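You operate a simulated robot arm through the tools that you are given. There is no shell and no other tool.

Carry out the task below with a simulated robot arm. There is one attempt and no reset: what you move stays moved.

## Task
The orange block on the lamp base looks dull: sand it clear and light it again.
Fine: lamp off first; clamp the block in the vice, use the wet fine pad and put it back; free the vice.

The check looks at the end state, three seconds after you hand in, the way a careful person would. Anything else that was tipped, shoved, dropped, spilled or broken makes it a failure.

## Robot
A 6-joint arm with a two-finger gripper, fixed in place. Base frame: the origin is on the floor under the middle of its stand, x ahead of it, y to its left, z up; the work surface is at about z = 80. Units: cm, rad, N and s.
It reaches about 157.2 cm from its shoulder. Its first joint turns from -2.897 to 2.897 rad. Payload 2.45 kg.
The tool frame sits at the grasp point between the pads (the TCP): z along the fingers, y along the line on which they close. The tips reach 2 cm beyond it. The gripper opens to 14 cm; its body begins 16.8 cm behind the TCP.
Orientation is told as [roll, pitch, yaw] about the base's x, y, z axes, in that order, counted from this pose: with the fingers straight down and closing along the base's y, the tool's x points along the base's -x, its y along +y and its z along -z.

## Interface
- The arm moves only by the tool play_rows. Its argument "deltas" is a list of rows, each an object (a shift or turn left out is 0, a gripper value left out holds the last) with "linear": the shift along the tool's x, y, z in cm, a list of three; "turn": the turn, a rotation vector about the tool's x, y, z in rad, a list of three; "claw": the finger opening in cm, from 0 to 14. In form: [{"linear": [tx, ty, tz], "turn": [rx, ry, rz], "claw": claw}, ...]. A call has 1 to 20 rows; each row shifts and turns the commanded pose from where the row before left it, along the tool's axes as they then stand. A row lasts 0.2 s, in which the tool goes at most 5 cm and 0.15 rad; a call with a longer step from one row to the next is refused whole, and so is a gripper value outside its range. Where a pose cannot be reached the arm comes as near as it can. A force on the tool above 60 N (or 10 N above the force at the start of the call, whichever is more), or a blocked arm, ends the call early, and 0.2 s more pass. The fingers move at their own pace (about 4.5 cm/s each) and stop on an object; they squeeze with about 24 N. The grip force told is the motor's: it shows also when the fingers shut on nothing. Time passes only in rows, and 0.2 s behind the last, so rows that do not move let the fingers close. The reply holds the time, the measured pose of the TCP, the force on the tool along the base axes, the opening and the grip force, in the units named above and with some noise, with the torque about the TCP (base axes, N m) and any sound that the robot's microphone picked up, and new pictures: "views" is both (left out), scene, wrist or none.
- Cameras (640 x 400 px; columns grow to the right, rows downward): "scene" is fixed at [40.05, 49.99, 161.09]; the picture's right is [-0.26, -0.96, 0.00], its down [-0.72, 0.20, -0.67] and it looks along [0.65, -0.18, -0.74] (base axes); focal length 287 px, centre (320, 200). "wrist" rides on the gripper at [7.8, 1.1, -20.9] in the tool frame; the picture's right is [-0.14, 0.99, 0.00], its down [-0.92, -0.13, -0.37] and it looks along [-0.37, -0.05, 0.93] (tool axes); focal length 280 px, centre (320, 200). There is no depth. A picture from a camera that has moved, and an enlarged one, comes with that camera's place and axes in the base frame and with its lens.
- enlarge(camera, box): a new picture of the part [left, top, right, bottom] of that camera's present view, enlarged. No time passes.
- job_done(): hands the job in; it is judged then, once.

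Nothing tells you positions but the pictures and the camera data. Unless the task says otherwise, let go and move clear before handing in.

The tools are called as a command line: name --argument value ..., lists and objects as JSON in quotes. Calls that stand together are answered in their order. play_rows: Moves the arm, as the interface text tells. Its arguments: {"type":"object","properties":{"deltas":{"type":"array"},"views":{"type":"string","enum":["both","scene","wrist","none"]}},"required":["deltas"]} The other tools are called the same way: enlarge (camera, box) takes an enlarged picture of a part of a camera's view; job_done () hands the job in.

At the start:

```text
clock: 0.0
position: [76.8, -18.42, 115.45]
tcp_rot: [-0.001, -0.001, -0.002]
ft_force: [-0.2, 0.4, 0.0]
torque: [-0.03, 0.01, 0.01]
finger_gap: 13.99
gripper_force: 0.1
```

scene: 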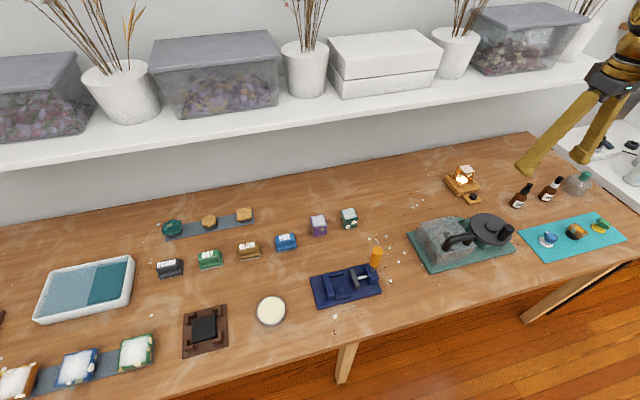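
wrist: 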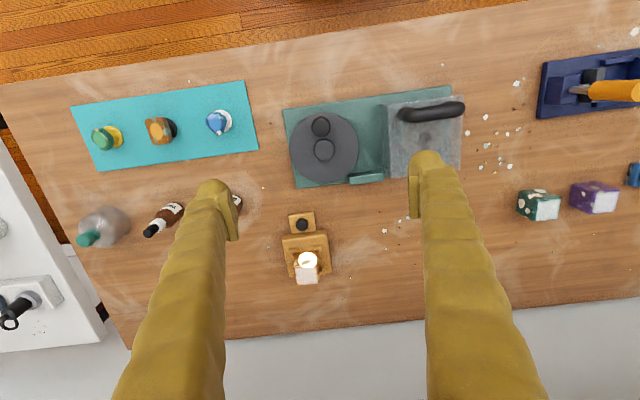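

I see a workbench with a lamp base (glowing block) near the back right, a blue vice at the front middle, labelled blocks (pads, probably COARSE/FINE etc.), a water tray on the left. I'll zoom in on the pictures before moving anything.

enlarge --camera "scene" --box '[140, 190, 380, 340]'

enlarge --camera "scene" --box '[400, 150, 640, 300]'

enlarge --camera "scene" --box '[0, 240, 240, 400]'

enlarge --camera "scene" --box '[430, 155, 510, 215]'

enlarge --camera "wrist" --box '[260, 190, 360, 290]'

enlarge --camera "scene" --box '[290, 230, 410, 320]'

```text
2.67 times, centred on (260, 265) of scene
camera zoom: at [40.05, 49.99, 161.09], right [-0.26, -0.96, 0.0], down [-0.72, 0.2, -0.67], along [0.65, -0.18, -0.74], focal length 764 px, centre (480, 27)
```

zoom: 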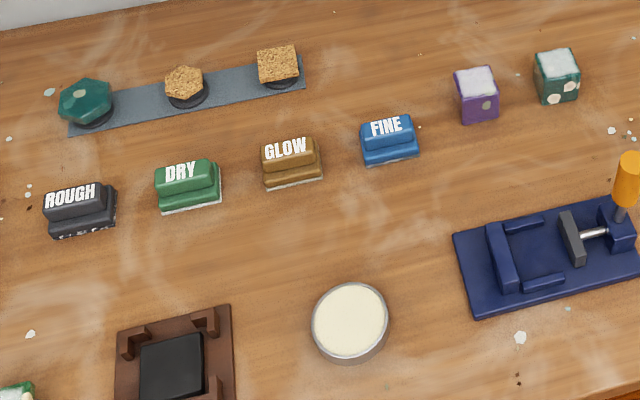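

```text
2.67 times, centred on (520, 225) of scene
camera zoom: at [40.05, 49.99, 161.09], right [-0.26, -0.96, 0.0], down [-0.72, 0.2, -0.67], along [0.65, -0.18, -0.74], focal length 764 px, centre (-213, 133)
```

zoom: 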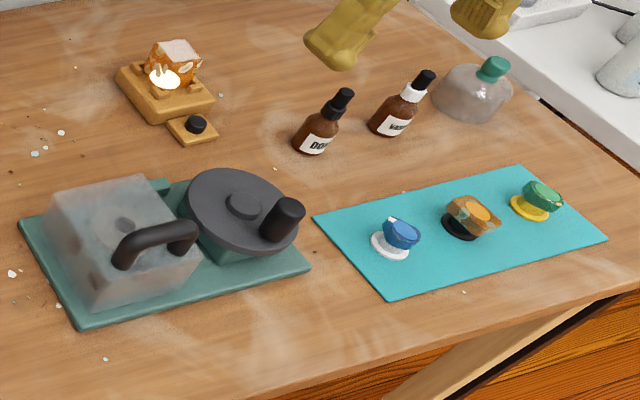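

```text
2.50 times, centred on (120, 320) of scene
camera zoom: at [40.05, 49.99, 161.09], right [-0.26, -0.96, 0.0], down [-0.72, 0.2, -0.67], along [0.65, -0.18, -0.74], focal length 717 px, centre (820, -100)
```

zoom: 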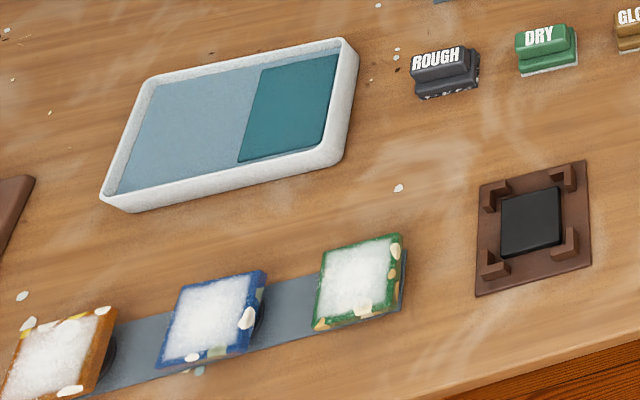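

```text
6.67 times, centred on (470, 185) of scene
camera zoom: at [40.05, 49.99, 161.09], right [-0.26, -0.96, 0.0], down [-0.72, 0.2, -0.67], along [0.65, -0.18, -0.74], focal length 1911 px, centre (-680, 300)
```

zoom: 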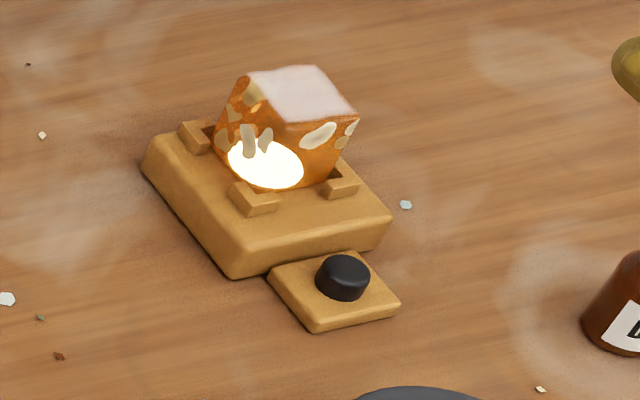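

```text
4.00 times, centred on (310, 240) of wrist
camera zoom: at [68.98, -17.41, 136.21], right [0.14, 0.99, 0.0], down [0.92, -0.13, 0.37], along [0.37, -0.05, -0.93], focal length 1122 px, centre (360, 40)
```

zoom: 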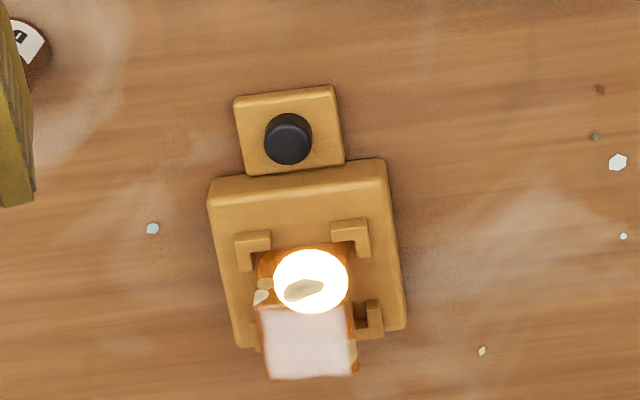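

```text
4.44 times, centred on (350, 275) of scene
camera zoom: at [40.05, 49.99, 161.09], right [-0.26, -0.96, 0.0], down [-0.72, 0.2, -0.67], along [0.65, -0.18, -0.74], focal length 1274 px, centre (187, -133)
```

zoom: 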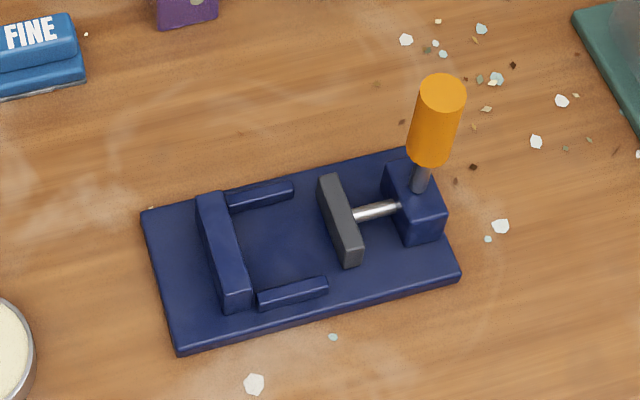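

The lamp is lit, with a black push button on a small plinth in front of it. The block's top face is frosted. I'll move the wrist camera over the lamp for a closer look before I touch anything.

play_rows --deltas '[{"linear": [-2.64, -1.12, 2.09], "claw": 14}, {"linear": [-2.64, -1.12, 2.09]}, {"linear": [-2.64, -1.12, 2.09]}, {"linear": [-2.64, -1.12, 2.09]}, {"linear": [-2.64, -1.12, 2.09]}, {}]' --views "both"

enlarge --camera "wrist" --box '[240, 90, 400, 190]'

enlarge --camera "scene" --box '[20, 240, 150, 330]'

```text
clock: 1.4
position: [89.93, -24.11, 104.84]
tcp_rot: [0.001, 0.0, -0.001]
ft_force: [-0.7, -0.9, 1.2]
torque: [0.03, 0.0, 0.01]
finger_gap: 13.96
gripper_force: 0.0
camera wrist: at [82.23, -23.1, 125.71], right [0.14, 0.99, 0.0], down [0.92, -0.13, 0.37], along [0.37, -0.05, -0.93], focal length 280 px, centre (320, 200)
```

scene: 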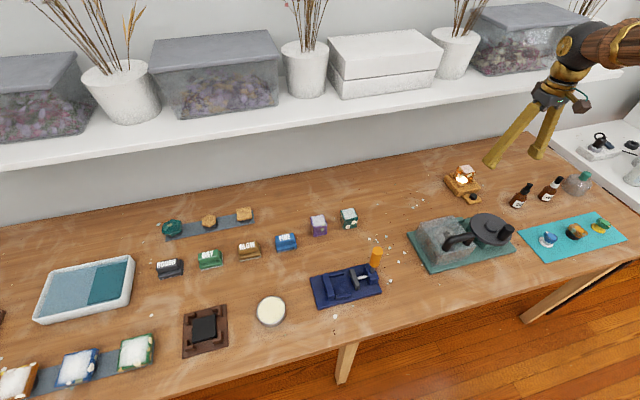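
wrist: 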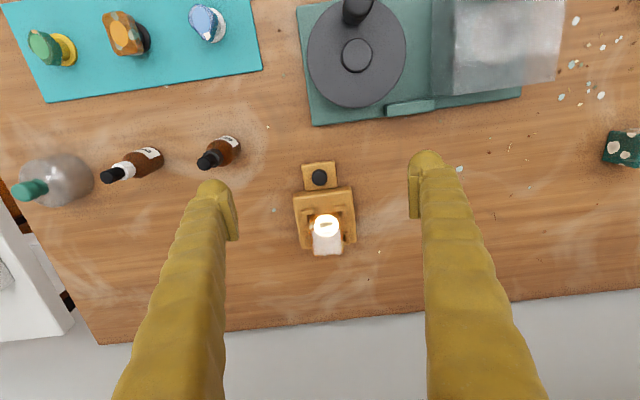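

```text
4.00 times, centred on (320, 140) of wrist
camera zoom: at [82.23, -23.1, 125.71], right [0.14, 0.99, 0.0], down [0.92, -0.13, 0.37], along [0.37, -0.05, -0.93], focal length 1122 px, centre (320, 440)
```

zoom: 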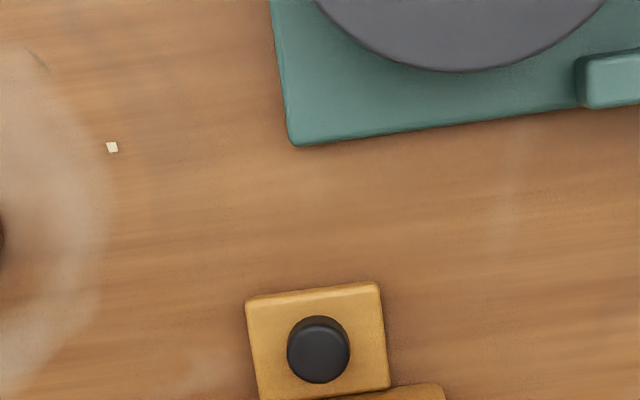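

```text
4.44 times, centred on (85, 285) of scene
camera zoom: at [40.05, 49.99, 161.09], right [-0.26, -0.96, 0.0], down [-0.72, 0.2, -0.67], along [0.65, -0.18, -0.74], focal length 1274 px, centre (1364, -178)
```

zoom: 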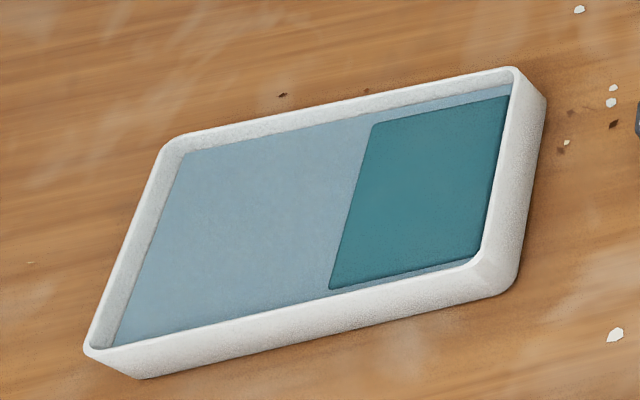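

The button is near (95.2, -24.9), with its top at about z = 82.5. I'll close the fingers, come down over it and check the alignment before pressing.

play_rows --deltas '[{"claw": 0}, {"claw": 0}, {"linear": [-1.054, -0.16, 3.37], "claw": 0}, {"linear": [-1.054, -0.16, 3.37]}, {"linear": [-1.054, -0.16, 3.37]}, {"linear": [-1.054, -0.16, 3.37]}, {"linear": [-1.054, -0.16, 3.37]}, {}, {}]' --views "both"

enlarge --camera "wrist" --box '[240, 130, 400, 230]'

enlarge --camera "scene" --box '[430, 155, 510, 215]'

```text
clock: 3.4
position: [95.15, -24.73, 87.82]
tcp_rot: [0.0, -0.001, 0.0]
ft_force: [0.4, -0.2, -0.3]
torque: [-0.01, -0.01, -0.02]
finger_gap: 0.02
gripper_force: 23.8
camera wrist: at [87.44, -23.76, 108.86], right [0.14, 0.99, 0.0], down [0.92, -0.13, 0.37], along [0.37, -0.05, -0.93], focal length 280 px, centre (320, 200)
```

scene: 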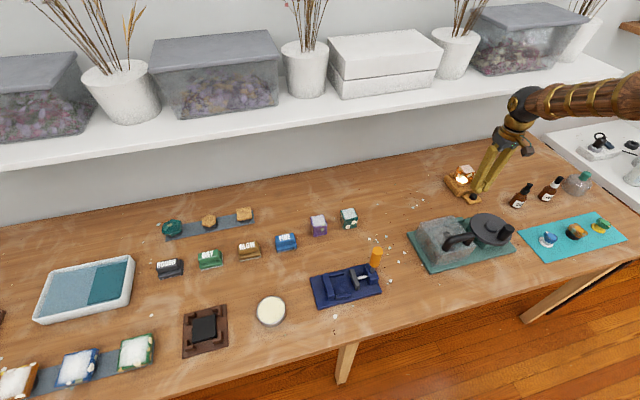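
wrist: 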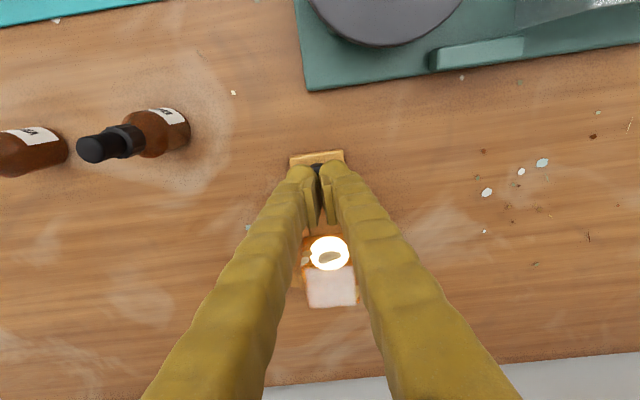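

```text
4.00 times, centred on (320, 180) of wrist
camera zoom: at [87.44, -23.76, 108.86], right [0.14, 0.99, 0.0], down [0.92, -0.13, 0.37], along [0.37, -0.05, -0.93], focal length 1122 px, centre (320, 280)
```

zoom: 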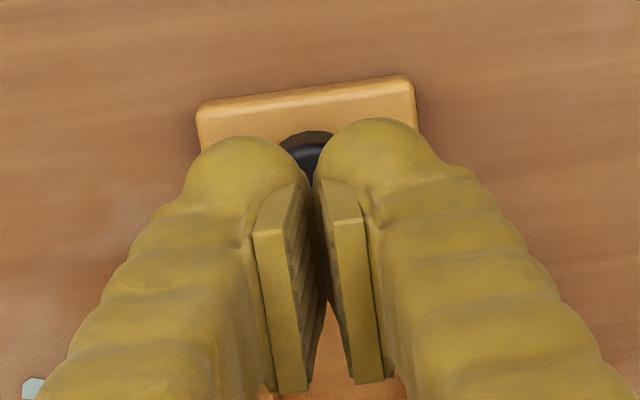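

```text
6.67 times, centred on (470, 185) of scene
camera zoom: at [40.05, 49.99, 161.09], right [-0.26, -0.96, 0.0], down [-0.72, 0.2, -0.67], along [0.65, -0.18, -0.74], focal length 1911 px, centre (-680, 300)
```

zoom: 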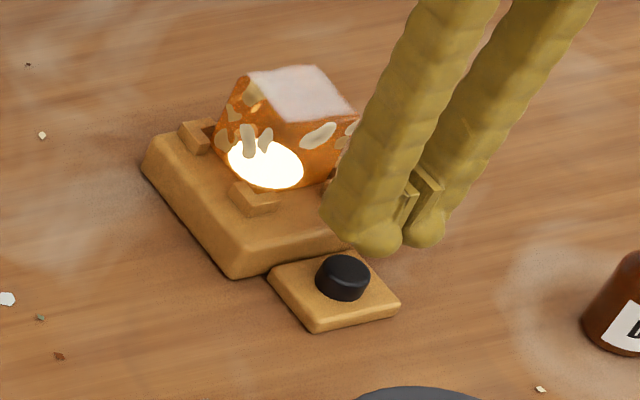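

The fingertips are almost centred over the button. I'll correct by a few millimetres and go down to just above it, then press in small steps.

play_rows --deltas '[{"linear": [-0.1, -0.25, 0.6]}, {"linear": [0, 0, 0.8]}, {"linear": [0, 0, 0.6]}, {"linear": [0, 0, 0.3]}, {}]' --views "scene"

enlarge --camera "scene" --box '[430, 155, 510, 215]'

```text
clock: 4.6
position: [95.36, -25.02, 85.69]
tcp_rot: [0.0, -0.002, 0.0]
ft_force: [0.3, -0.4, 0.4]
torque: [-0.02, 0.01, 0.0]
finger_gap: 0.02
gripper_force: 24.7
```

scene: 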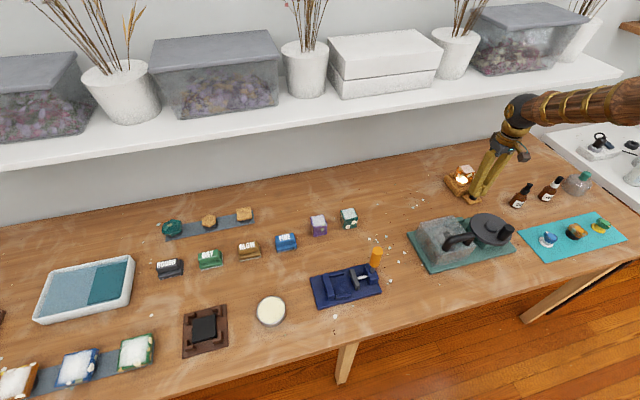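

```text
6.67 times, centred on (470, 185) of scene
camera zoom: at [40.05, 49.99, 161.09], right [-0.26, -0.96, 0.0], down [-0.72, 0.2, -0.67], along [0.65, -0.18, -0.74], focal length 1911 px, centre (-680, 300)
```

zoom: 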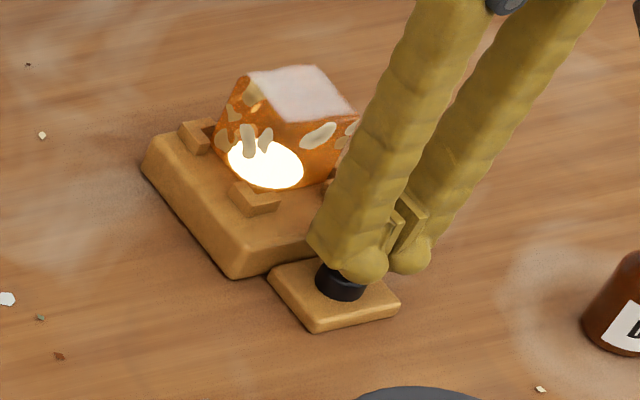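

The tips are just above the button and the lamp is still lit. I'll press gently in small steps.

play_rows --deltas '[{"linear": [0, 0, 0.25]}, {"linear": [0, 0, 0.25]}, {"linear": [0, 0, 0.25]}, {"linear": [0, 0, 0.2]}]' --views "scene"

enlarge --camera "scene" --box '[430, 155, 510, 215]'

```text
clock: 5.6
position: [95.25, -25.21, 84.79]
tcp_rot: [0.0, 0.0, 0.0]
ft_force: [-0.1, 0.3, 1.1]
torque: [0.0, -0.04, 0.02]
finger_gap: 0.0
gripper_force: 24.0
```

scene: 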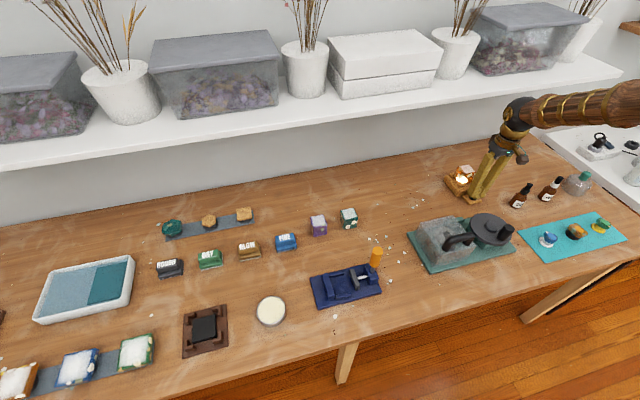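

```text
6.67 times, centred on (470, 185) of scene
camera zoom: at [40.05, 49.99, 161.09], right [-0.26, -0.96, 0.0], down [-0.72, 0.2, -0.67], along [0.65, -0.18, -0.74], focal length 1911 px, centre (-680, 300)
```

zoom: 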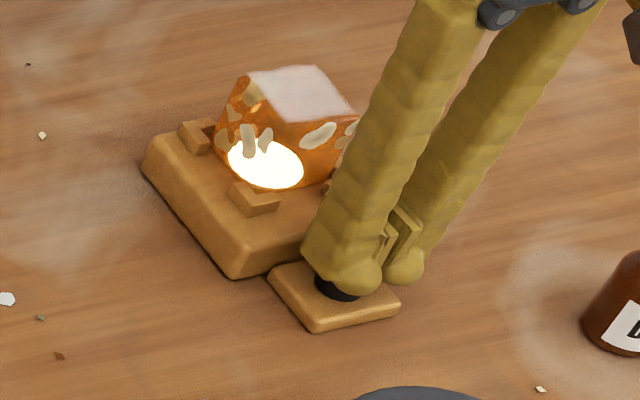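

There's no clear contact yet, only about 1 N, so I'll keep going down slowly.

play_rows --deltas '[{"linear": [0, 0, 0.2]}, {"linear": [0, 0, 0.2]}]' --views "scene"

enlarge --camera "scene" --box '[430, 155, 510, 215]'

```text
clock: 6.2
position: [95.21, -25.21, 84.34]
tcp_rot: [0.002, 0.0, 0.0]
ft_force: [-0.9, 0.3, 1.3]
torque: [0.02, 0.02, 0.01]
finger_gap: 0.0
gripper_force: 23.5
```

scene: 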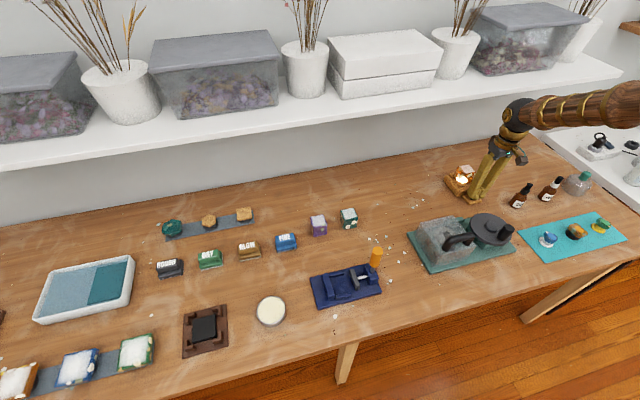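

```text
6.67 times, centred on (470, 185) of scene
camera zoom: at [40.05, 49.99, 161.09], right [-0.26, -0.96, 0.0], down [-0.72, 0.2, -0.67], along [0.65, -0.18, -0.74], focal length 1911 px, centre (-680, 300)
```

zoom: 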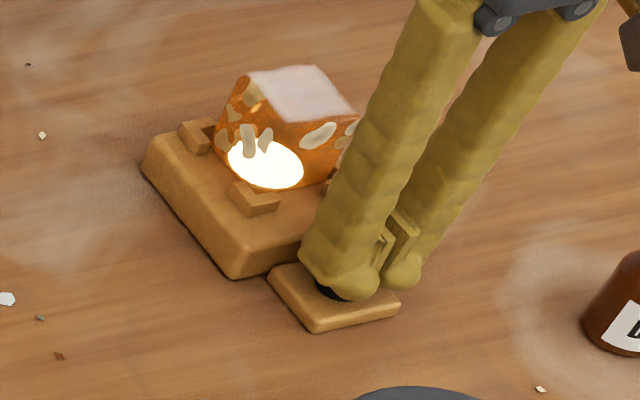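

play_rows --deltas '[{"linear": [0, 0, 0.15]}, {"linear": [0, 0, 0.15]}]' --views "scene"

enlarge --camera "scene" --box '[430, 155, 510, 215]'

```text
clock: 6.8
position: [95.18, -25.18, 84.17]
tcp_rot: [0.001, 0.002, 0.001]
ft_force: [-0.5, -0.7, 1.5]
torque: [0.0, 0.0, 0.0]
finger_gap: 0.01
gripper_force: 23.6
```

scene: 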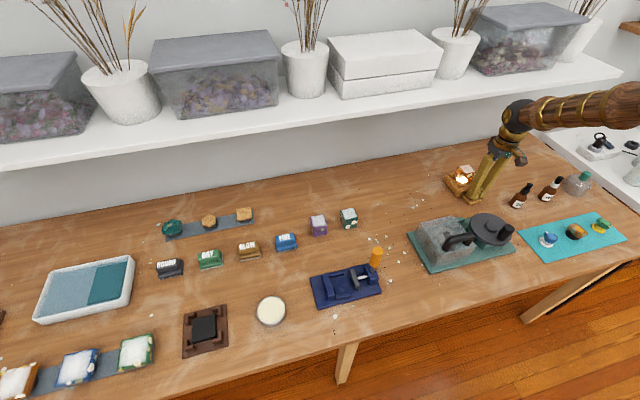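

```text
6.67 times, centred on (470, 185) of scene
camera zoom: at [40.05, 49.99, 161.09], right [-0.26, -0.96, 0.0], down [-0.72, 0.2, -0.67], along [0.65, -0.18, -0.74], focal length 1911 px, centre (-680, 300)
```

zoom: 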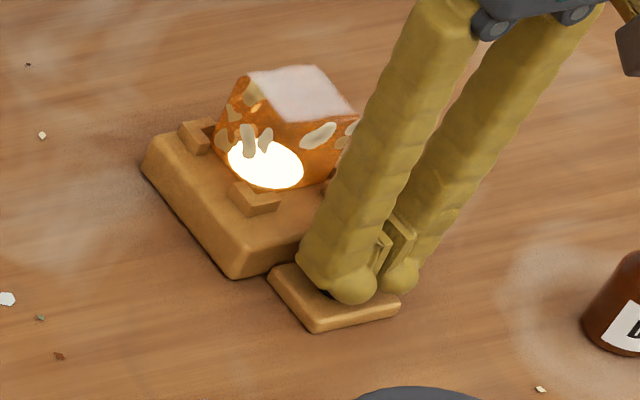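

play_rows --deltas '[{"linear": [0, 0, 0.15]}, {"linear": [0, 0, 0.15]}]' --views "scene"

enlarge --camera "scene" --box '[430, 155, 510, 215]'

```text
clock: 7.4
position: [95.25, -25.17, 83.82]
tcp_rot: [-0.001, 0.0, 0.002]
ft_force: [-2.1, -0.2, 6.7]
torque: [0.02, 0.02, 0.0]
finger_gap: 0.59
gripper_force: 29.7
heard: click
```

scene: 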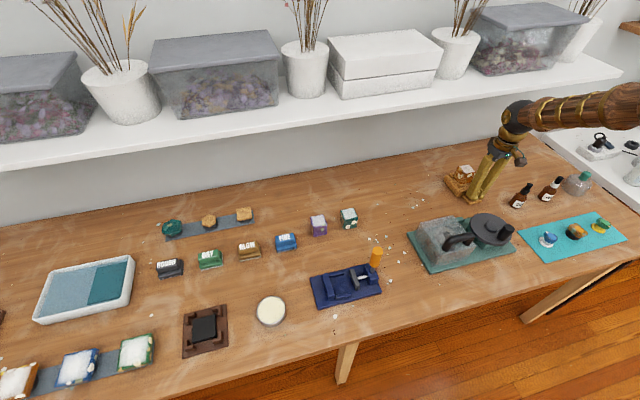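

```text
6.67 times, centred on (470, 185) of scene
camera zoom: at [40.05, 49.99, 161.09], right [-0.26, -0.96, 0.0], down [-0.72, 0.2, -0.67], along [0.65, -0.18, -0.74], focal length 1911 px, centre (-680, 300)
```

zoom: 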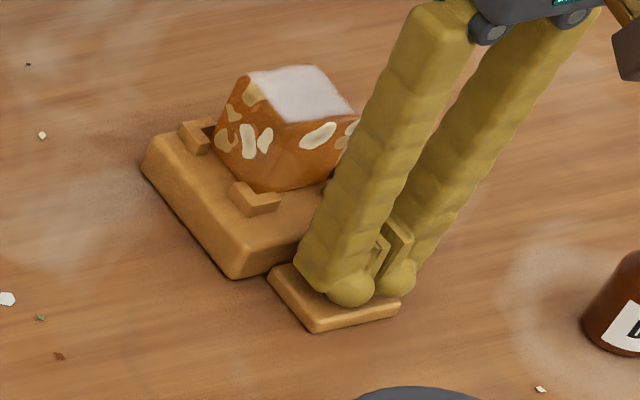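

I heard the click and the lamp is off. Now I'll go straight up and look at the block and its seat from above.

play_rows --deltas '[{"linear": [0, 0, -0.5]}, {"linear": [0, 0, -1.5]}, {"linear": [0, 0, -4]}, {"linear": [0, 0, -4], "claw": 14}, {"linear": [-1, 0, -4]}, {"linear": [-1, 0, -3]}, {}, {}, {}]' --views "both"

enlarge --camera "wrist" --box '[240, 90, 400, 190]'

enlarge --camera "scene" --box '[430, 155, 510, 215]'

```text
clock: 9.4
position: [97.21, -25.09, 100.91]
tcp_rot: [0.0, 0.001, -0.002]
ft_force: [1.0, -0.1, -0.2]
torque: [0.02, 0.01, 0.02]
finger_gap: 12.4
gripper_force: 0.0
camera wrist: at [89.45, -24.07, 121.7], right [0.14, 0.99, 0.0], down [0.92, -0.13, 0.37], along [0.37, -0.05, -0.93], focal length 280 px, centre (320, 200)
```

scene: 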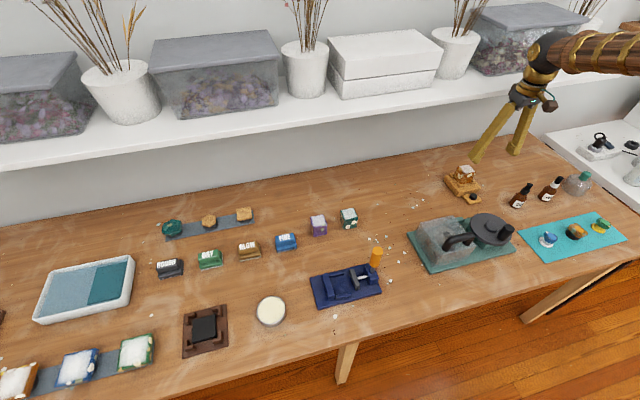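
wrist: 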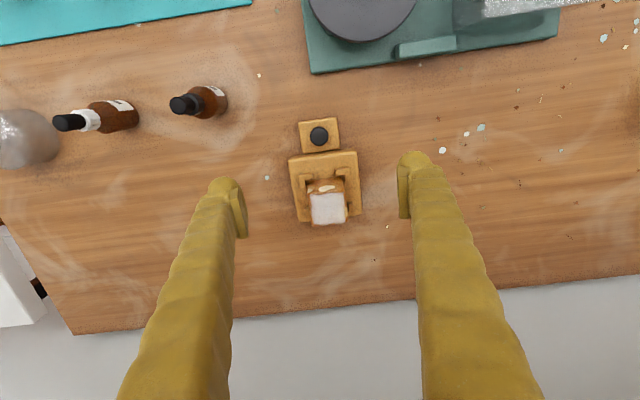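

```text
4.00 times, centred on (320, 140) of wrist
camera zoom: at [89.45, -24.07, 121.7], right [0.14, 0.99, 0.0], down [0.92, -0.13, 0.37], along [0.37, -0.05, -0.93], focal length 1122 px, centre (320, 440)
```

zoom: 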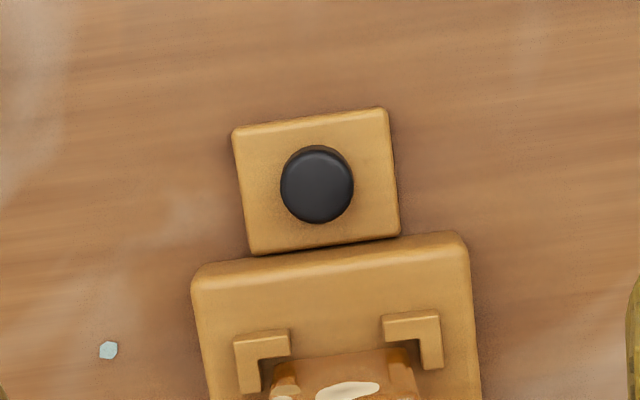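

```text
6.67 times, centred on (470, 185) of scene
camera zoom: at [40.05, 49.99, 161.09], right [-0.26, -0.96, 0.0], down [-0.72, 0.2, -0.67], along [0.65, -0.18, -0.74], focal length 1911 px, centre (-680, 300)
```

zoom: 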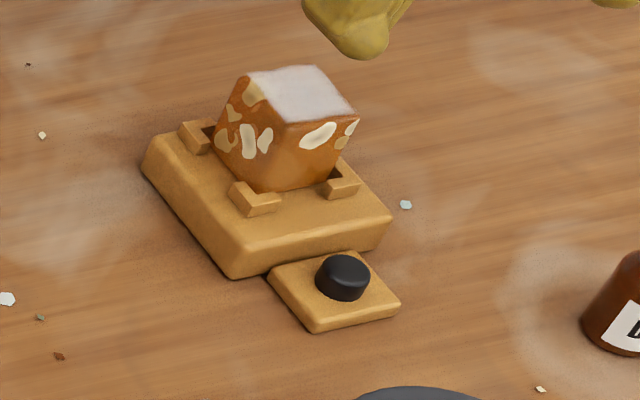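

Now a closer look at the block and its seat.

enlarge --camera "wrist" --box '[270, 130, 386, 240]'

```text
3.64 times, centred on (328, 185) of wrist
camera zoom: at [89.45, -24.07, 121.7], right [0.14, 0.99, 0.0], down [0.92, -0.13, 0.37], along [0.37, -0.05, -0.93], focal length 1020 px, centre (291, 254)
```

zoom: 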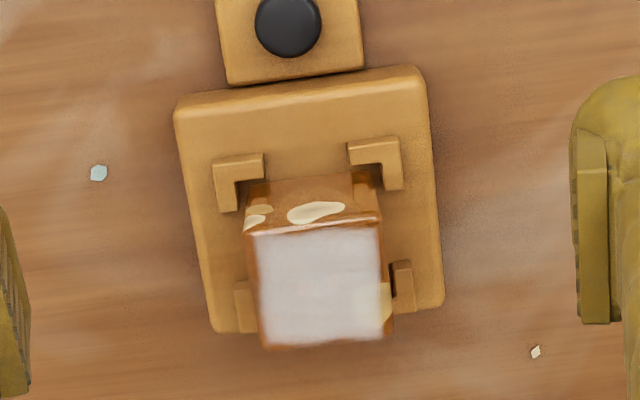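

The block is a cube of about 4.5 cm, centred near (104.1, -25.1), with its top at z ≈ 88.4 and a yaw of about -4°. Before I pick it up I'll look at the vice, pads and tray from above.

play_rows --deltas '[{"linear": [0, 0, -4]}, {"linear": [0, 0, -4]}, {"linear": [1.4, 3.75, -0.5]}, {"linear": [1.4, 3.75, -0.5]}, {"linear": [1.4, 3.75, -0.5]}, {"linear": [1.4, 3.75, -0.5]}, {"linear": [1.4, 3.75, -0.5]}, {"linear": [1.4, 3.75, -0.5]}, {"linear": [1.4, 3.75, 0]}, {"linear": [1.4, 3.75, 0]}, {"linear": [1.4, 3.75, 0]}, {"linear": [1.4, 3.75, 0]}, {"linear": [1.4, 3.75, 0]}, {"linear": [1.4, 3.75, 0]}, {"linear": [1.4, 3.75, 0]}, {"linear": [1.4, 3.75, 0]}, {"linear": [1.4, 3.75, 0]}, {}]' --views "both"

enlarge --camera "wrist" --box '[240, 90, 400, 190]'

```text
clock: 13.2
position: [76.24, 31.29, 111.8]
tcp_rot: [0.0, 0.001, -0.001]
ft_force: [0.1, 0.3, -0.5]
torque: [0.01, 0.02, 0.02]
finger_gap: 13.95
gripper_force: 0.1
camera wrist: at [68.54, 32.24, 132.65], right [0.14, 0.99, 0.0], down [0.92, -0.13, 0.37], along [0.37, -0.05, -0.93], focal length 280 px, centre (320, 200)
```

scene: 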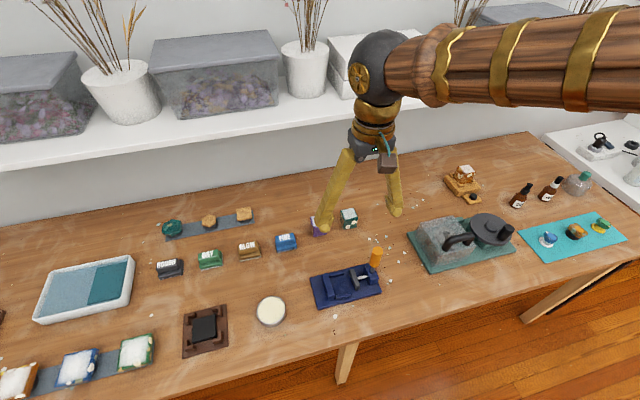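
wrist: 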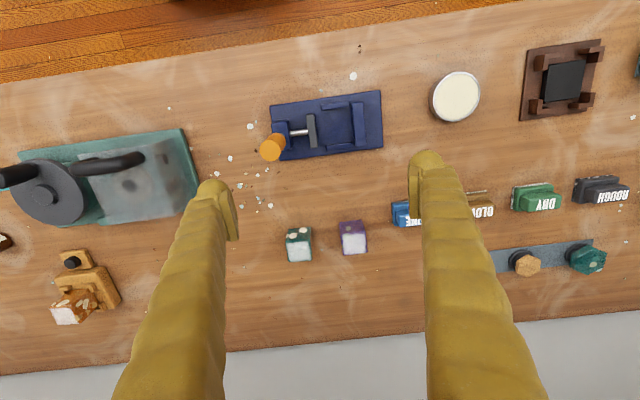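

```text
4.00 times, centred on (320, 140) of wrist
camera zoom: at [68.54, 32.24, 132.65], right [0.14, 0.99, 0.0], down [0.92, -0.13, 0.37], along [0.37, -0.05, -0.93], focal length 1122 px, centre (320, 440)
```

zoom: 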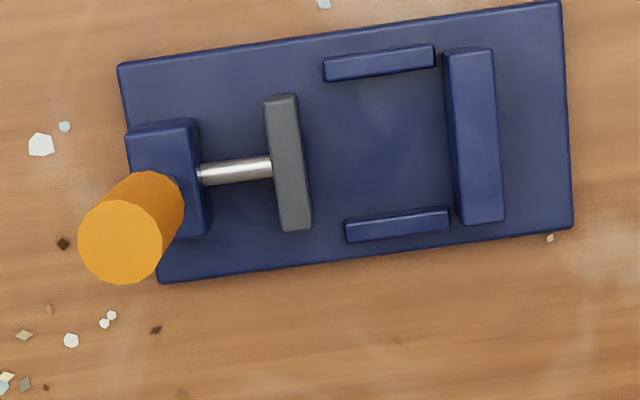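

Now enlarging the vice in the scene view, and the pads in both views.

enlarge --camera "scene" --box '[305, 242, 389, 312]'

enlarge --camera "scene" --box '[255, 220, 315, 260]'

enlarge --camera "wrist" --box '[360, 150, 520, 250]'

```text
5.71 times, centred on (347, 277) of scene
camera zoom: at [40.05, 49.99, 161.09], right [-0.26, -0.96, 0.0], down [-0.72, 0.2, -0.67], along [0.65, -0.18, -0.74], focal length 1638 px, centre (166, -240)
```

zoom: 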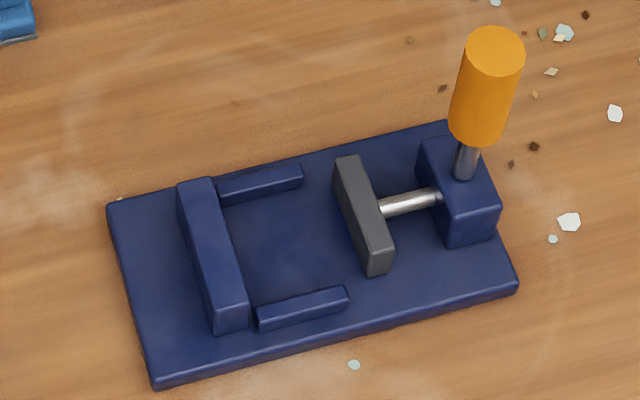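

```text
10.00 times, centred on (285, 240) of scene
camera zoom: at [40.05, 49.99, 161.09], right [-0.26, -0.96, 0.0], down [-0.72, 0.2, -0.67], along [0.65, -0.18, -0.74], focal length 2866 px, centre (670, -200)
```

zoom: 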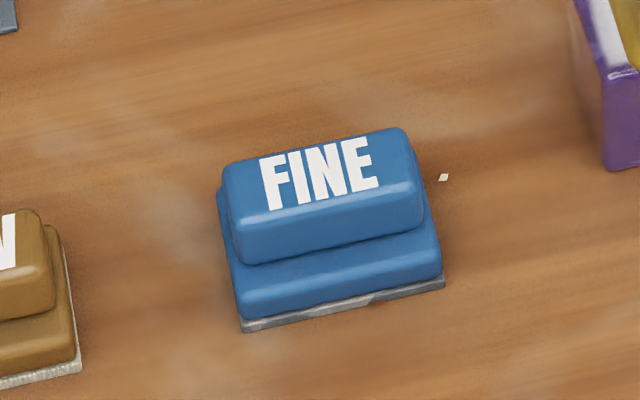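

```text
4.00 times, centred on (440, 200) of wrist
camera zoom: at [68.54, 32.24, 132.65], right [0.14, 0.99, 0.0], down [0.92, -0.13, 0.37], along [0.37, -0.05, -0.93], focal length 1122 px, centre (-160, 200)
```

zoom: 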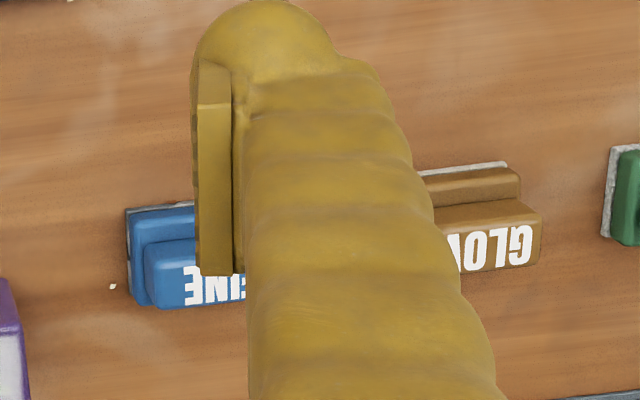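

The vice is axis-aligned: centre x ≈ 75.3, fixed jaw face at y ≈ 36.85, moving jaw face at y ≈ 30.6, and an upright lever at about y = 25. Next I'll look at the FINE pad from above.

play_rows --deltas '[{"linear": [-2.3, 2.6, 0.97]}, {"linear": [-2.3, 2.6, 0.97]}, {"linear": [-2.3, 2.6, 0.97]}, {"linear": [-2.3, 2.6, 0.97]}, {"linear": [-2.3, 2.6, 0.97]}, {"linear": [-2.3, 2.6, 0.97]}, {}]' --views "wrist"

enlarge --camera "wrist" --box '[240, 90, 400, 190]'

```text
clock: 14.8
position: [90.03, 46.87, 105.78]
tcp_rot: [-0.001, 0.0, 0.0]
ft_force: [0.0, 1.0, -0.3]
torque: [0.0, -0.02, 0.01]
finger_gap: 14.03
gripper_force: 0.0
camera wrist: at [82.36, 47.9, 126.72], right [0.14, 0.99, 0.0], down [0.92, -0.13, 0.37], along [0.37, -0.05, -0.93], focal length 280 px, centre (320, 200)
```

wrist: 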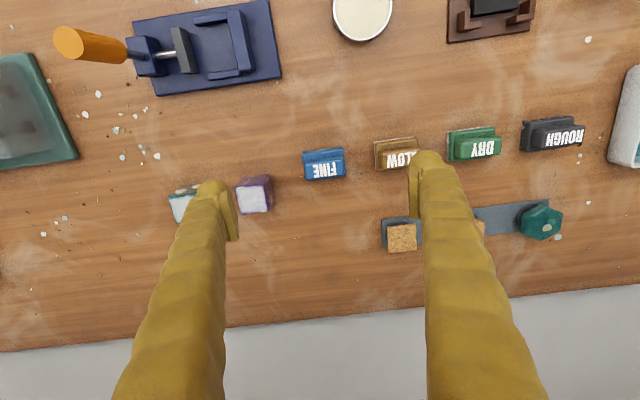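

```text
4.00 times, centred on (320, 140) of wrist
camera zoom: at [82.36, 47.9, 126.72], right [0.14, 0.99, 0.0], down [0.92, -0.13, 0.37], along [0.37, -0.05, -0.93], focal length 1122 px, centre (320, 440)
```

zoom: 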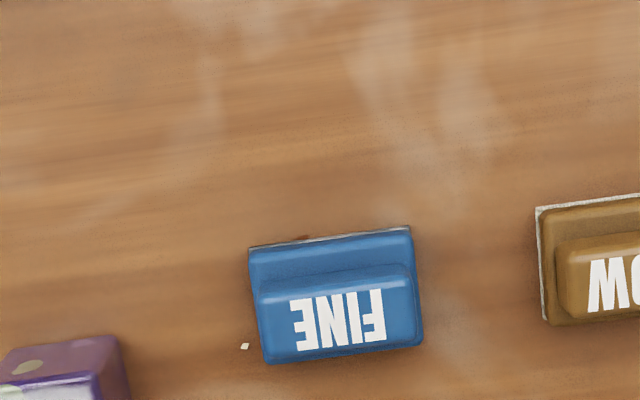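

The FINE pad is at about (94.3, 46.9) and axis-aligned, about 6.8 cm long in y and 4.4 cm wide in x. It has a raised handle bar about 3.5 cm tall. Next I'll look at the water tray.

play_rows --deltas '[{"linear": [0, 3.75, -0.5]}, {"linear": [0, 3.75, -0.5]}, {"linear": [0, 3.75, -0.5]}, {"linear": [0, 3.75, -0.5]}, {"linear": [0, 3.75, 0]}, {"linear": [0, 3.75, 0]}, {"linear": [0, 3.75, 0]}, {"linear": [0, 3.75, 0]}, {"linear": [0, 3.75, 0]}, {"linear": [0, 3.75, 0]}, {"linear": [0, 3.75, 0]}, {"linear": [0, 3.75, 0]}, {"linear": [0, 3.75, 0]}, {}]' --views "both"

enlarge --camera "wrist" --box '[220, 60, 460, 210]'

```text
clock: 17.8
position: [82.63, 85.89, 104.41]
tcp_rot: [0.0, -0.001, 0.0]
ft_force: [0.4, -1.1, 0.6]
torque: [-0.01, 0.0, 0.02]
finger_gap: 13.98
gripper_force: 0.1
out of reach, approached as far as the arm can: row 8, 9, 10, 11, 12, 13
camera wrist: at [74.89, 87.0, 125.28], right [0.14, 0.99, 0.0], down [0.92, -0.13, 0.37], along [0.37, -0.05, -0.93], focal length 280 px, centre (320, 200)
```

scene: 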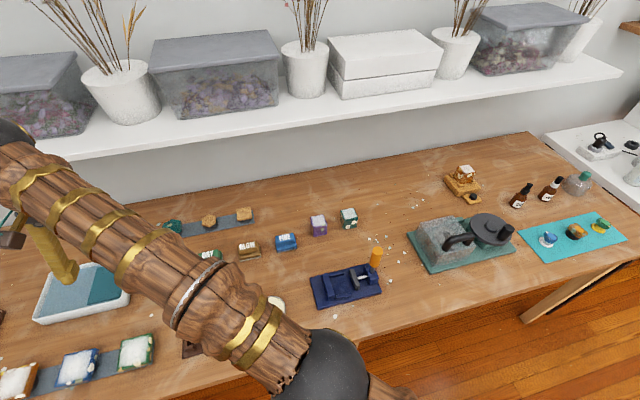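
wrist: 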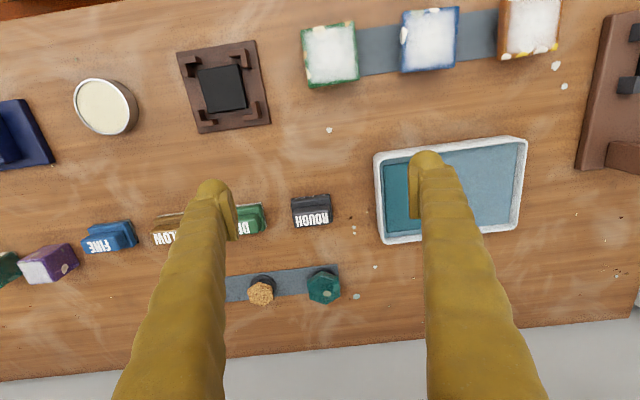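

```text
2.67 times, centred on (340, 135) of wrist
camera zoom: at [74.89, 87.0, 125.28], right [0.14, 0.99, 0.0], down [0.92, -0.13, 0.37], along [0.37, -0.05, -0.93], focal length 748 px, centre (267, 373)
```

zoom: 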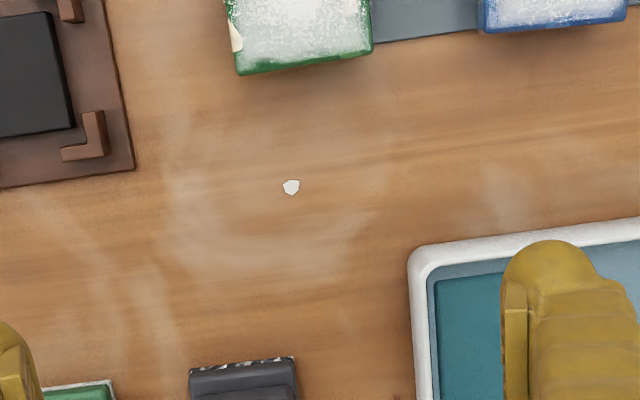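

Going straight down, the arm ran out of reach before the tray (about 119 cm radius at this height). I'll close the fingers and lower over the empty table here to see how far a lower vertical pose reaches.

play_rows --deltas '[{"linear": [0, 0, 0], "claw": 0}, {"linear": [2, -2, 0]}, {"linear": [0, 0, 2]}, {"linear": [0, 0, 2]}, {}, {}]' --views "none"

```text
clock: 19.2
position: [83.32, 86.49, 101.06]
tcp_rot: [0.0, 0.001, 0.0]
ft_force: [0.7, 0.2, -0.6]
torque: [0.0, -0.02, 0.0]
finger_gap: 1.53
gripper_force: 0.0
out of reach, approached as far as the arm can: row 2, 3, 4
```

A vertical gripper tops out near 123 cm radius and the water is at about 134 cm, so I'll need to tilt outward when wetting the pad. Before I reach over the lamp I want to know where the shelf's front edge is, so I'm raising the wrist camera to look.

play_rows --deltas '[{"linear": [0.454, -4.085, -1.33], "claw": 14}, {"linear": [0.454, -4.085, -1.33]}, {"linear": [0.454, -4.085, -1.33]}, {"linear": [0.454, -4.085, -1.33]}, {"linear": [0.454, -4.085, -1.33]}, {"linear": [0.454, -4.085, -1.33]}, {"linear": [0.454, -4.085, -1.33]}, {"linear": [0.454, -4.085, -1.33]}, {"linear": [0.454, -4.085, -1.33]}, {"linear": [0.454, -4.085, -1.33]}, {"linear": [0.454, -4.085, -1.33]}, {"linear": [0.454, -4.085, -1.33]}, {"linear": [0.454, -4.085, -1.33]}, {"linear": [0.454, -4.085, -1.33]}, {"linear": [0.454, -4.085, -1.33]}, {"linear": [0.454, -4.085, -1.33]}, {"linear": [0.454, -4.085, -1.33]}, {"linear": [0.454, -4.085, -1.33]}, {}]' --views "both"

```text
clock: 23.2
position: [86.0, 81.2, 106.28]
tcp_rot: [-0.002, 0.003, 0.001]
ft_force: [0.0, 0.2, 0.7]
torque: [-0.03, -0.02, 0.02]
finger_gap: 13.99
gripper_force: 0.0
out of reach, approached as far as the arm can: row 1, 2, 3, 4, 5, 6, 7, 8, 9, 10, 11, 12, 13, 14, 15, 16, 17, 18
camera wrist: at [78.25, 82.32, 127.23], right [0.14, 0.99, 0.0], down [0.92, -0.13, 0.37], along [0.36, -0.05, -0.93], focal length 280 px, centre (320, 200)
```

scene: 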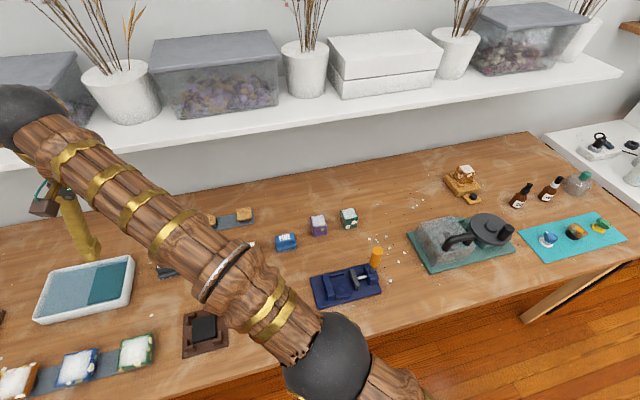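
wrist: 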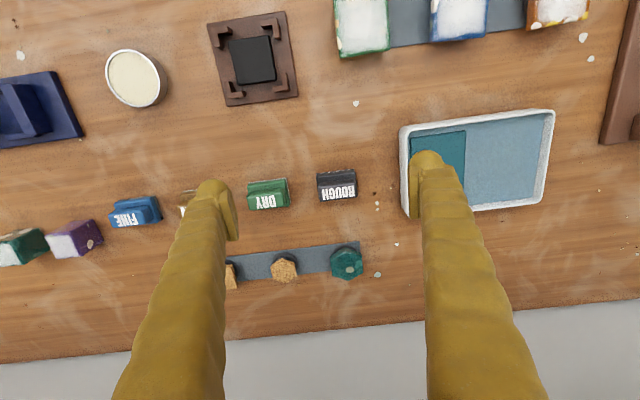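

The arm lagged behind the command near full stretch. I'll hold still for a moment to see whether it catches up.

play_rows --deltas '[{}, {}, {}]' --views "none"

```text
clock: 24.0
position: [85.99, 81.21, 106.35]
tcp_rot: [-0.002, 0.003, 0.001]
ft_force: [0.1, -0.8, 0.5]
torque: [-0.01, 0.02, -0.01]
finger_gap: 13.99
gripper_force: 0.0
```

play_rows --deltas '[{"linear": [2.2, -2, 0]}, {"linear": [2.2, -2, 0]}, {}]' --views "none"

```text
clock: 24.8
position: [86.05, 81.3, 106.29]
tcp_rot: [-0.002, 0.003, 0.0]
ft_force: [-0.8, -0.8, 0.1]
torque: [0.01, -0.02, 0.0]
finger_gap: 13.99
gripper_force: 0.1
out of reach, approached as far as the arm can: row 1, 2
```

Straight inward moves look singular at full stretch. Lowering a little should let the elbow bend again.

play_rows --deltas '[{"linear": [0, 0, 1.5]}, {"linear": [0, 0, 1.5]}, {"linear": [0, 0, 1.5]}, {}]' --views "none"

```text
clock: 25.8
position: [86.95, 82.16, 102.38]
tcp_rot: [-0.005, 0.003, 0.0]
ft_force: [-0.1, 0.0, 0.2]
torque: [0.01, 0.01, 0.0]
finger_gap: 14.01
gripper_force: 0.0
out of reach, approached as far as the arm can: row 1, 2, 3
```

play_rows --deltas '[{"linear": [-2.0, -2.15, 0]}, {}]' --views "none"

```text
clock: 26.4
position: [88.97, 80.07, 102.37]
tcp_rot: [-0.002, 0.002, -0.001]
ft_force: [-0.5, 0.2, -0.6]
torque: [-0.01, -0.01, 0.01]
finger_gap: 14.01
gripper_force: 0.1
```

That worked. I'll continue tangentially with a little inward motion.

play_rows --deltas '[{"linear": [-2.0, -2.4, 0]}, {"linear": [-1.8, -2.6, 0]}, {"linear": [-1.3, -2.9, 0]}, {}]' --views "none"

```text
clock: 27.4
position: [95.01, 72.87, 102.78]
tcp_rot: [0.0, 0.004, 0.0]
ft_force: [0.2, 0.2, -0.2]
torque: [-0.03, -0.01, -0.06]
finger_gap: 14.01
gripper_force: 0.0
out of reach, approached as far as the arm can: row 2, 3
```

The arm slides along its reach limit but won't bend inward with large steps. I'll try many very small inward steps to bring the elbow out of the straight position.

play_rows --deltas '[{"linear": [0.04, -0.03, 0]}, {"linear": [0.04, -0.03, 0]}, {"linear": [0.04, -0.03, 0]}, {"linear": [0.04, -0.03, 0]}, {"linear": [0.04, -0.03, 0]}, {"linear": [0.04, -0.03, 0]}, {"linear": [0.04, -0.03, 0]}, {"linear": [0.04, -0.03, 0]}, {"linear": [0.04, -0.03, 0]}, {"linear": [0.04, -0.03, 0]}, {"linear": [0.08, -0.06, 0]}, {"linear": [0.08, -0.06, 0]}, {"linear": [0.08, -0.06, 0]}, {"linear": [0.08, -0.06, 0]}, {"linear": [0.08, -0.06, 0]}, {"linear": [0.16, -0.12, 0]}, {"linear": [0.16, -0.12, 0]}, {"linear": [0.16, -0.12, 0]}, {}]' --views "none"

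```text
clock: 31.4
position: [94.96, 72.72, 103.05]
tcp_rot: [-0.004, 0.005, -0.001]
ft_force: [-0.1, 0.2, -0.7]
torque: [0.0, 0.01, -0.02]
finger_gap: 14.01
gripper_force: 0.0
out of reach, approached as far as the arm can: row 6, 12, 16, 18
```

Still locked against purely inward moves. Next I'll tilt the fingers slightly outward, which brings the wrist back and should make the elbow bend.

play_rows --deltas '[{"turn": [-0.061, -0.079, 0]}, {}]' --views "none"

```text
clock: 32.0
position: [94.89, 72.84, 103.03]
tcp_rot: [-0.006, 0.004, 0.001]
ft_force: [0.5, 0.1, 0.4]
torque: [0.0, 0.03, -0.01]
finger_gap: 14.04
gripper_force: 0.1
out of reach, approached as far as the arm can: row 1
```

play_rows --deltas '[{}]' --views "both"

```text
clock: 32.4
position: [94.85, 72.66, 103.18]
tcp_rot: [-0.004, 0.004, 0.0]
ft_force: [0.4, -0.1, -0.2]
torque: [-0.02, -0.03, 0.0]
finger_gap: 14.0
gripper_force: 0.0
camera wrist: at [87.18, 73.86, 123.96], right [0.14, 0.99, 0.0], down [0.92, -0.13, 0.37], along [0.36, -0.05, -0.93], focal length 280 px, centre (320, 200)
```

scene: 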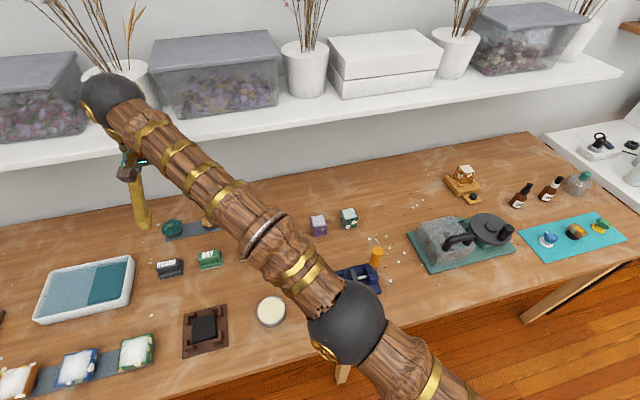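
wrist: 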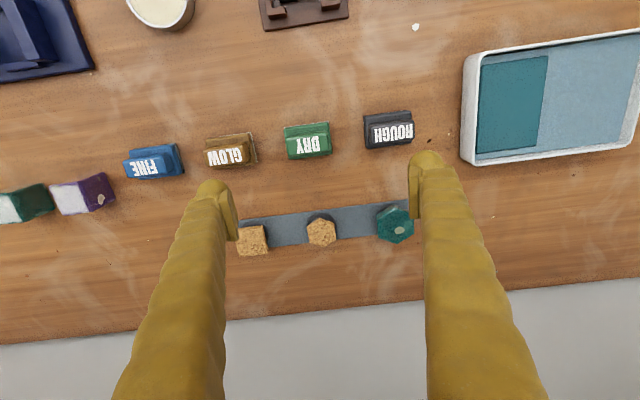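

play_rows --deltas '[{"linear": [-2.38, 1.83, 3]}, {"linear": [2.0, -1.5, 1.5]}, {"linear": [2.0, -1.5, 1.5]}, {}]' --views "none"

```text
clock: 33.4
position: [95.63, 73.33, 100.42]
tcp_rot: [-0.002, 0.004, -0.001]
ft_force: [-0.5, 0.7, 0.2]
torque: [0.02, 0.03, 0.0]
finger_gap: 14.0
gripper_force: 0.1
out of reach, approached as far as the arm can: row 1, 2, 3
```

play_rows --deltas '[{"linear": [-2.38, 1.83, -2]}, {"linear": [2.0, -1.5, -2]}, {"linear": [2.0, -1.5, -2]}, {}]' --views "none"

```text
clock: 34.4
position: [94.79, 72.66, 103.14]
tcp_rot: [-0.005, 0.005, -0.001]
ft_force: [0.0, -0.5, 0.2]
torque: [0.03, 0.01, -0.02]
finger_gap: 14.0
gripper_force: 0.0
out of reach, approached as far as the arm can: row 1, 2, 3
```

The elbow is exactly at full stretch. I'll tilt outward about the wrist so the TCP swings out and the wrist stays in place, which should move the elbow off that point, and then retreat.

play_rows --deltas '[{"linear": [-2.61, 2.006, -0.165], "turn": [-0.0609, -0.0793, 0]}, {"linear": [-2.61, 2.006, -0.165], "turn": [-0.0609, -0.0793, 0]}, {"linear": [-2.61, 2.006, -0.165], "turn": [-0.0609, -0.0793, 0]}, {}]' --views "none"

```text
clock: 35.4
position: [102.57, 78.49, 104.47]
tcp_rot: [0.183, -0.234, -0.023]
ft_force: [0.3, 0.0, 0.2]
torque: [0.02, 0.01, -0.04]
finger_gap: 14.0
gripper_force: 0.0
```

Accepted with no reach flags. Now I'll try moving inward while tilted.

play_rows --deltas '[{"linear": [0.757, -0.58, -0.295]}, {"linear": [0.757, -0.58, -0.295]}, {"linear": [1.515, -1.163, -0.591]}, {"linear": [1.515, -1.163, -0.591]}, {}]' --views "none"

```text
clock: 36.6
position: [101.59, 78.07, 106.4]
tcp_rot: [0.179, -0.229, -0.021]
ft_force: [0.7, 0.5, 0.0]
torque: [-0.03, -0.02, 0.0]
finger_gap: 14.04
gripper_force: 0.1
out of reach, approached as far as the arm can: row 1, 2, 3, 4
```

play_rows --deltas '[{"linear": [2.61, -2.006, -0.165], "turn": [0.0609, 0.0793, 0]}, {"linear": [2.61, -2.006, -0.165], "turn": [0.0609, 0.0793, 0]}, {"linear": [2.61, -2.006, -0.165], "turn": [0.0609, 0.0793, 0]}, {"linear": [2.61, -2.006, -0.165], "turn": [0.0609, 0.0793, 0]}, {"linear": [2.61, -2.006, -0.165], "turn": [0.0609, 0.0793, 0]}, {}]' --views "none"

```text
clock: 38.0
position: [89.0, 68.18, 105.77]
tcp_rot: [-0.126, 0.162, -0.01]
ft_force: [-0.4, -0.3, 0.4]
torque: [0.0, -0.02, 0.04]
finger_gap: 13.99
gripper_force: 0.2
out of reach, approached as far as the arm can: row 3
```

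play_rows --deltas '[{"linear": [0.777, -0.597, 0.199]}, {"linear": [0.777, -0.597, 0.199]}, {"linear": [1.55, -1.19, 0.4]}, {}]' --views "none"

```text
clock: 39.0
position: [85.79, 65.76, 105.76]
tcp_rot: [-0.125, 0.163, -0.009]
ft_force: [-0.8, 0.1, 0.5]
torque: [-0.01, 0.0, 0.0]
finger_gap: 14.0
gripper_force: 0.2
```

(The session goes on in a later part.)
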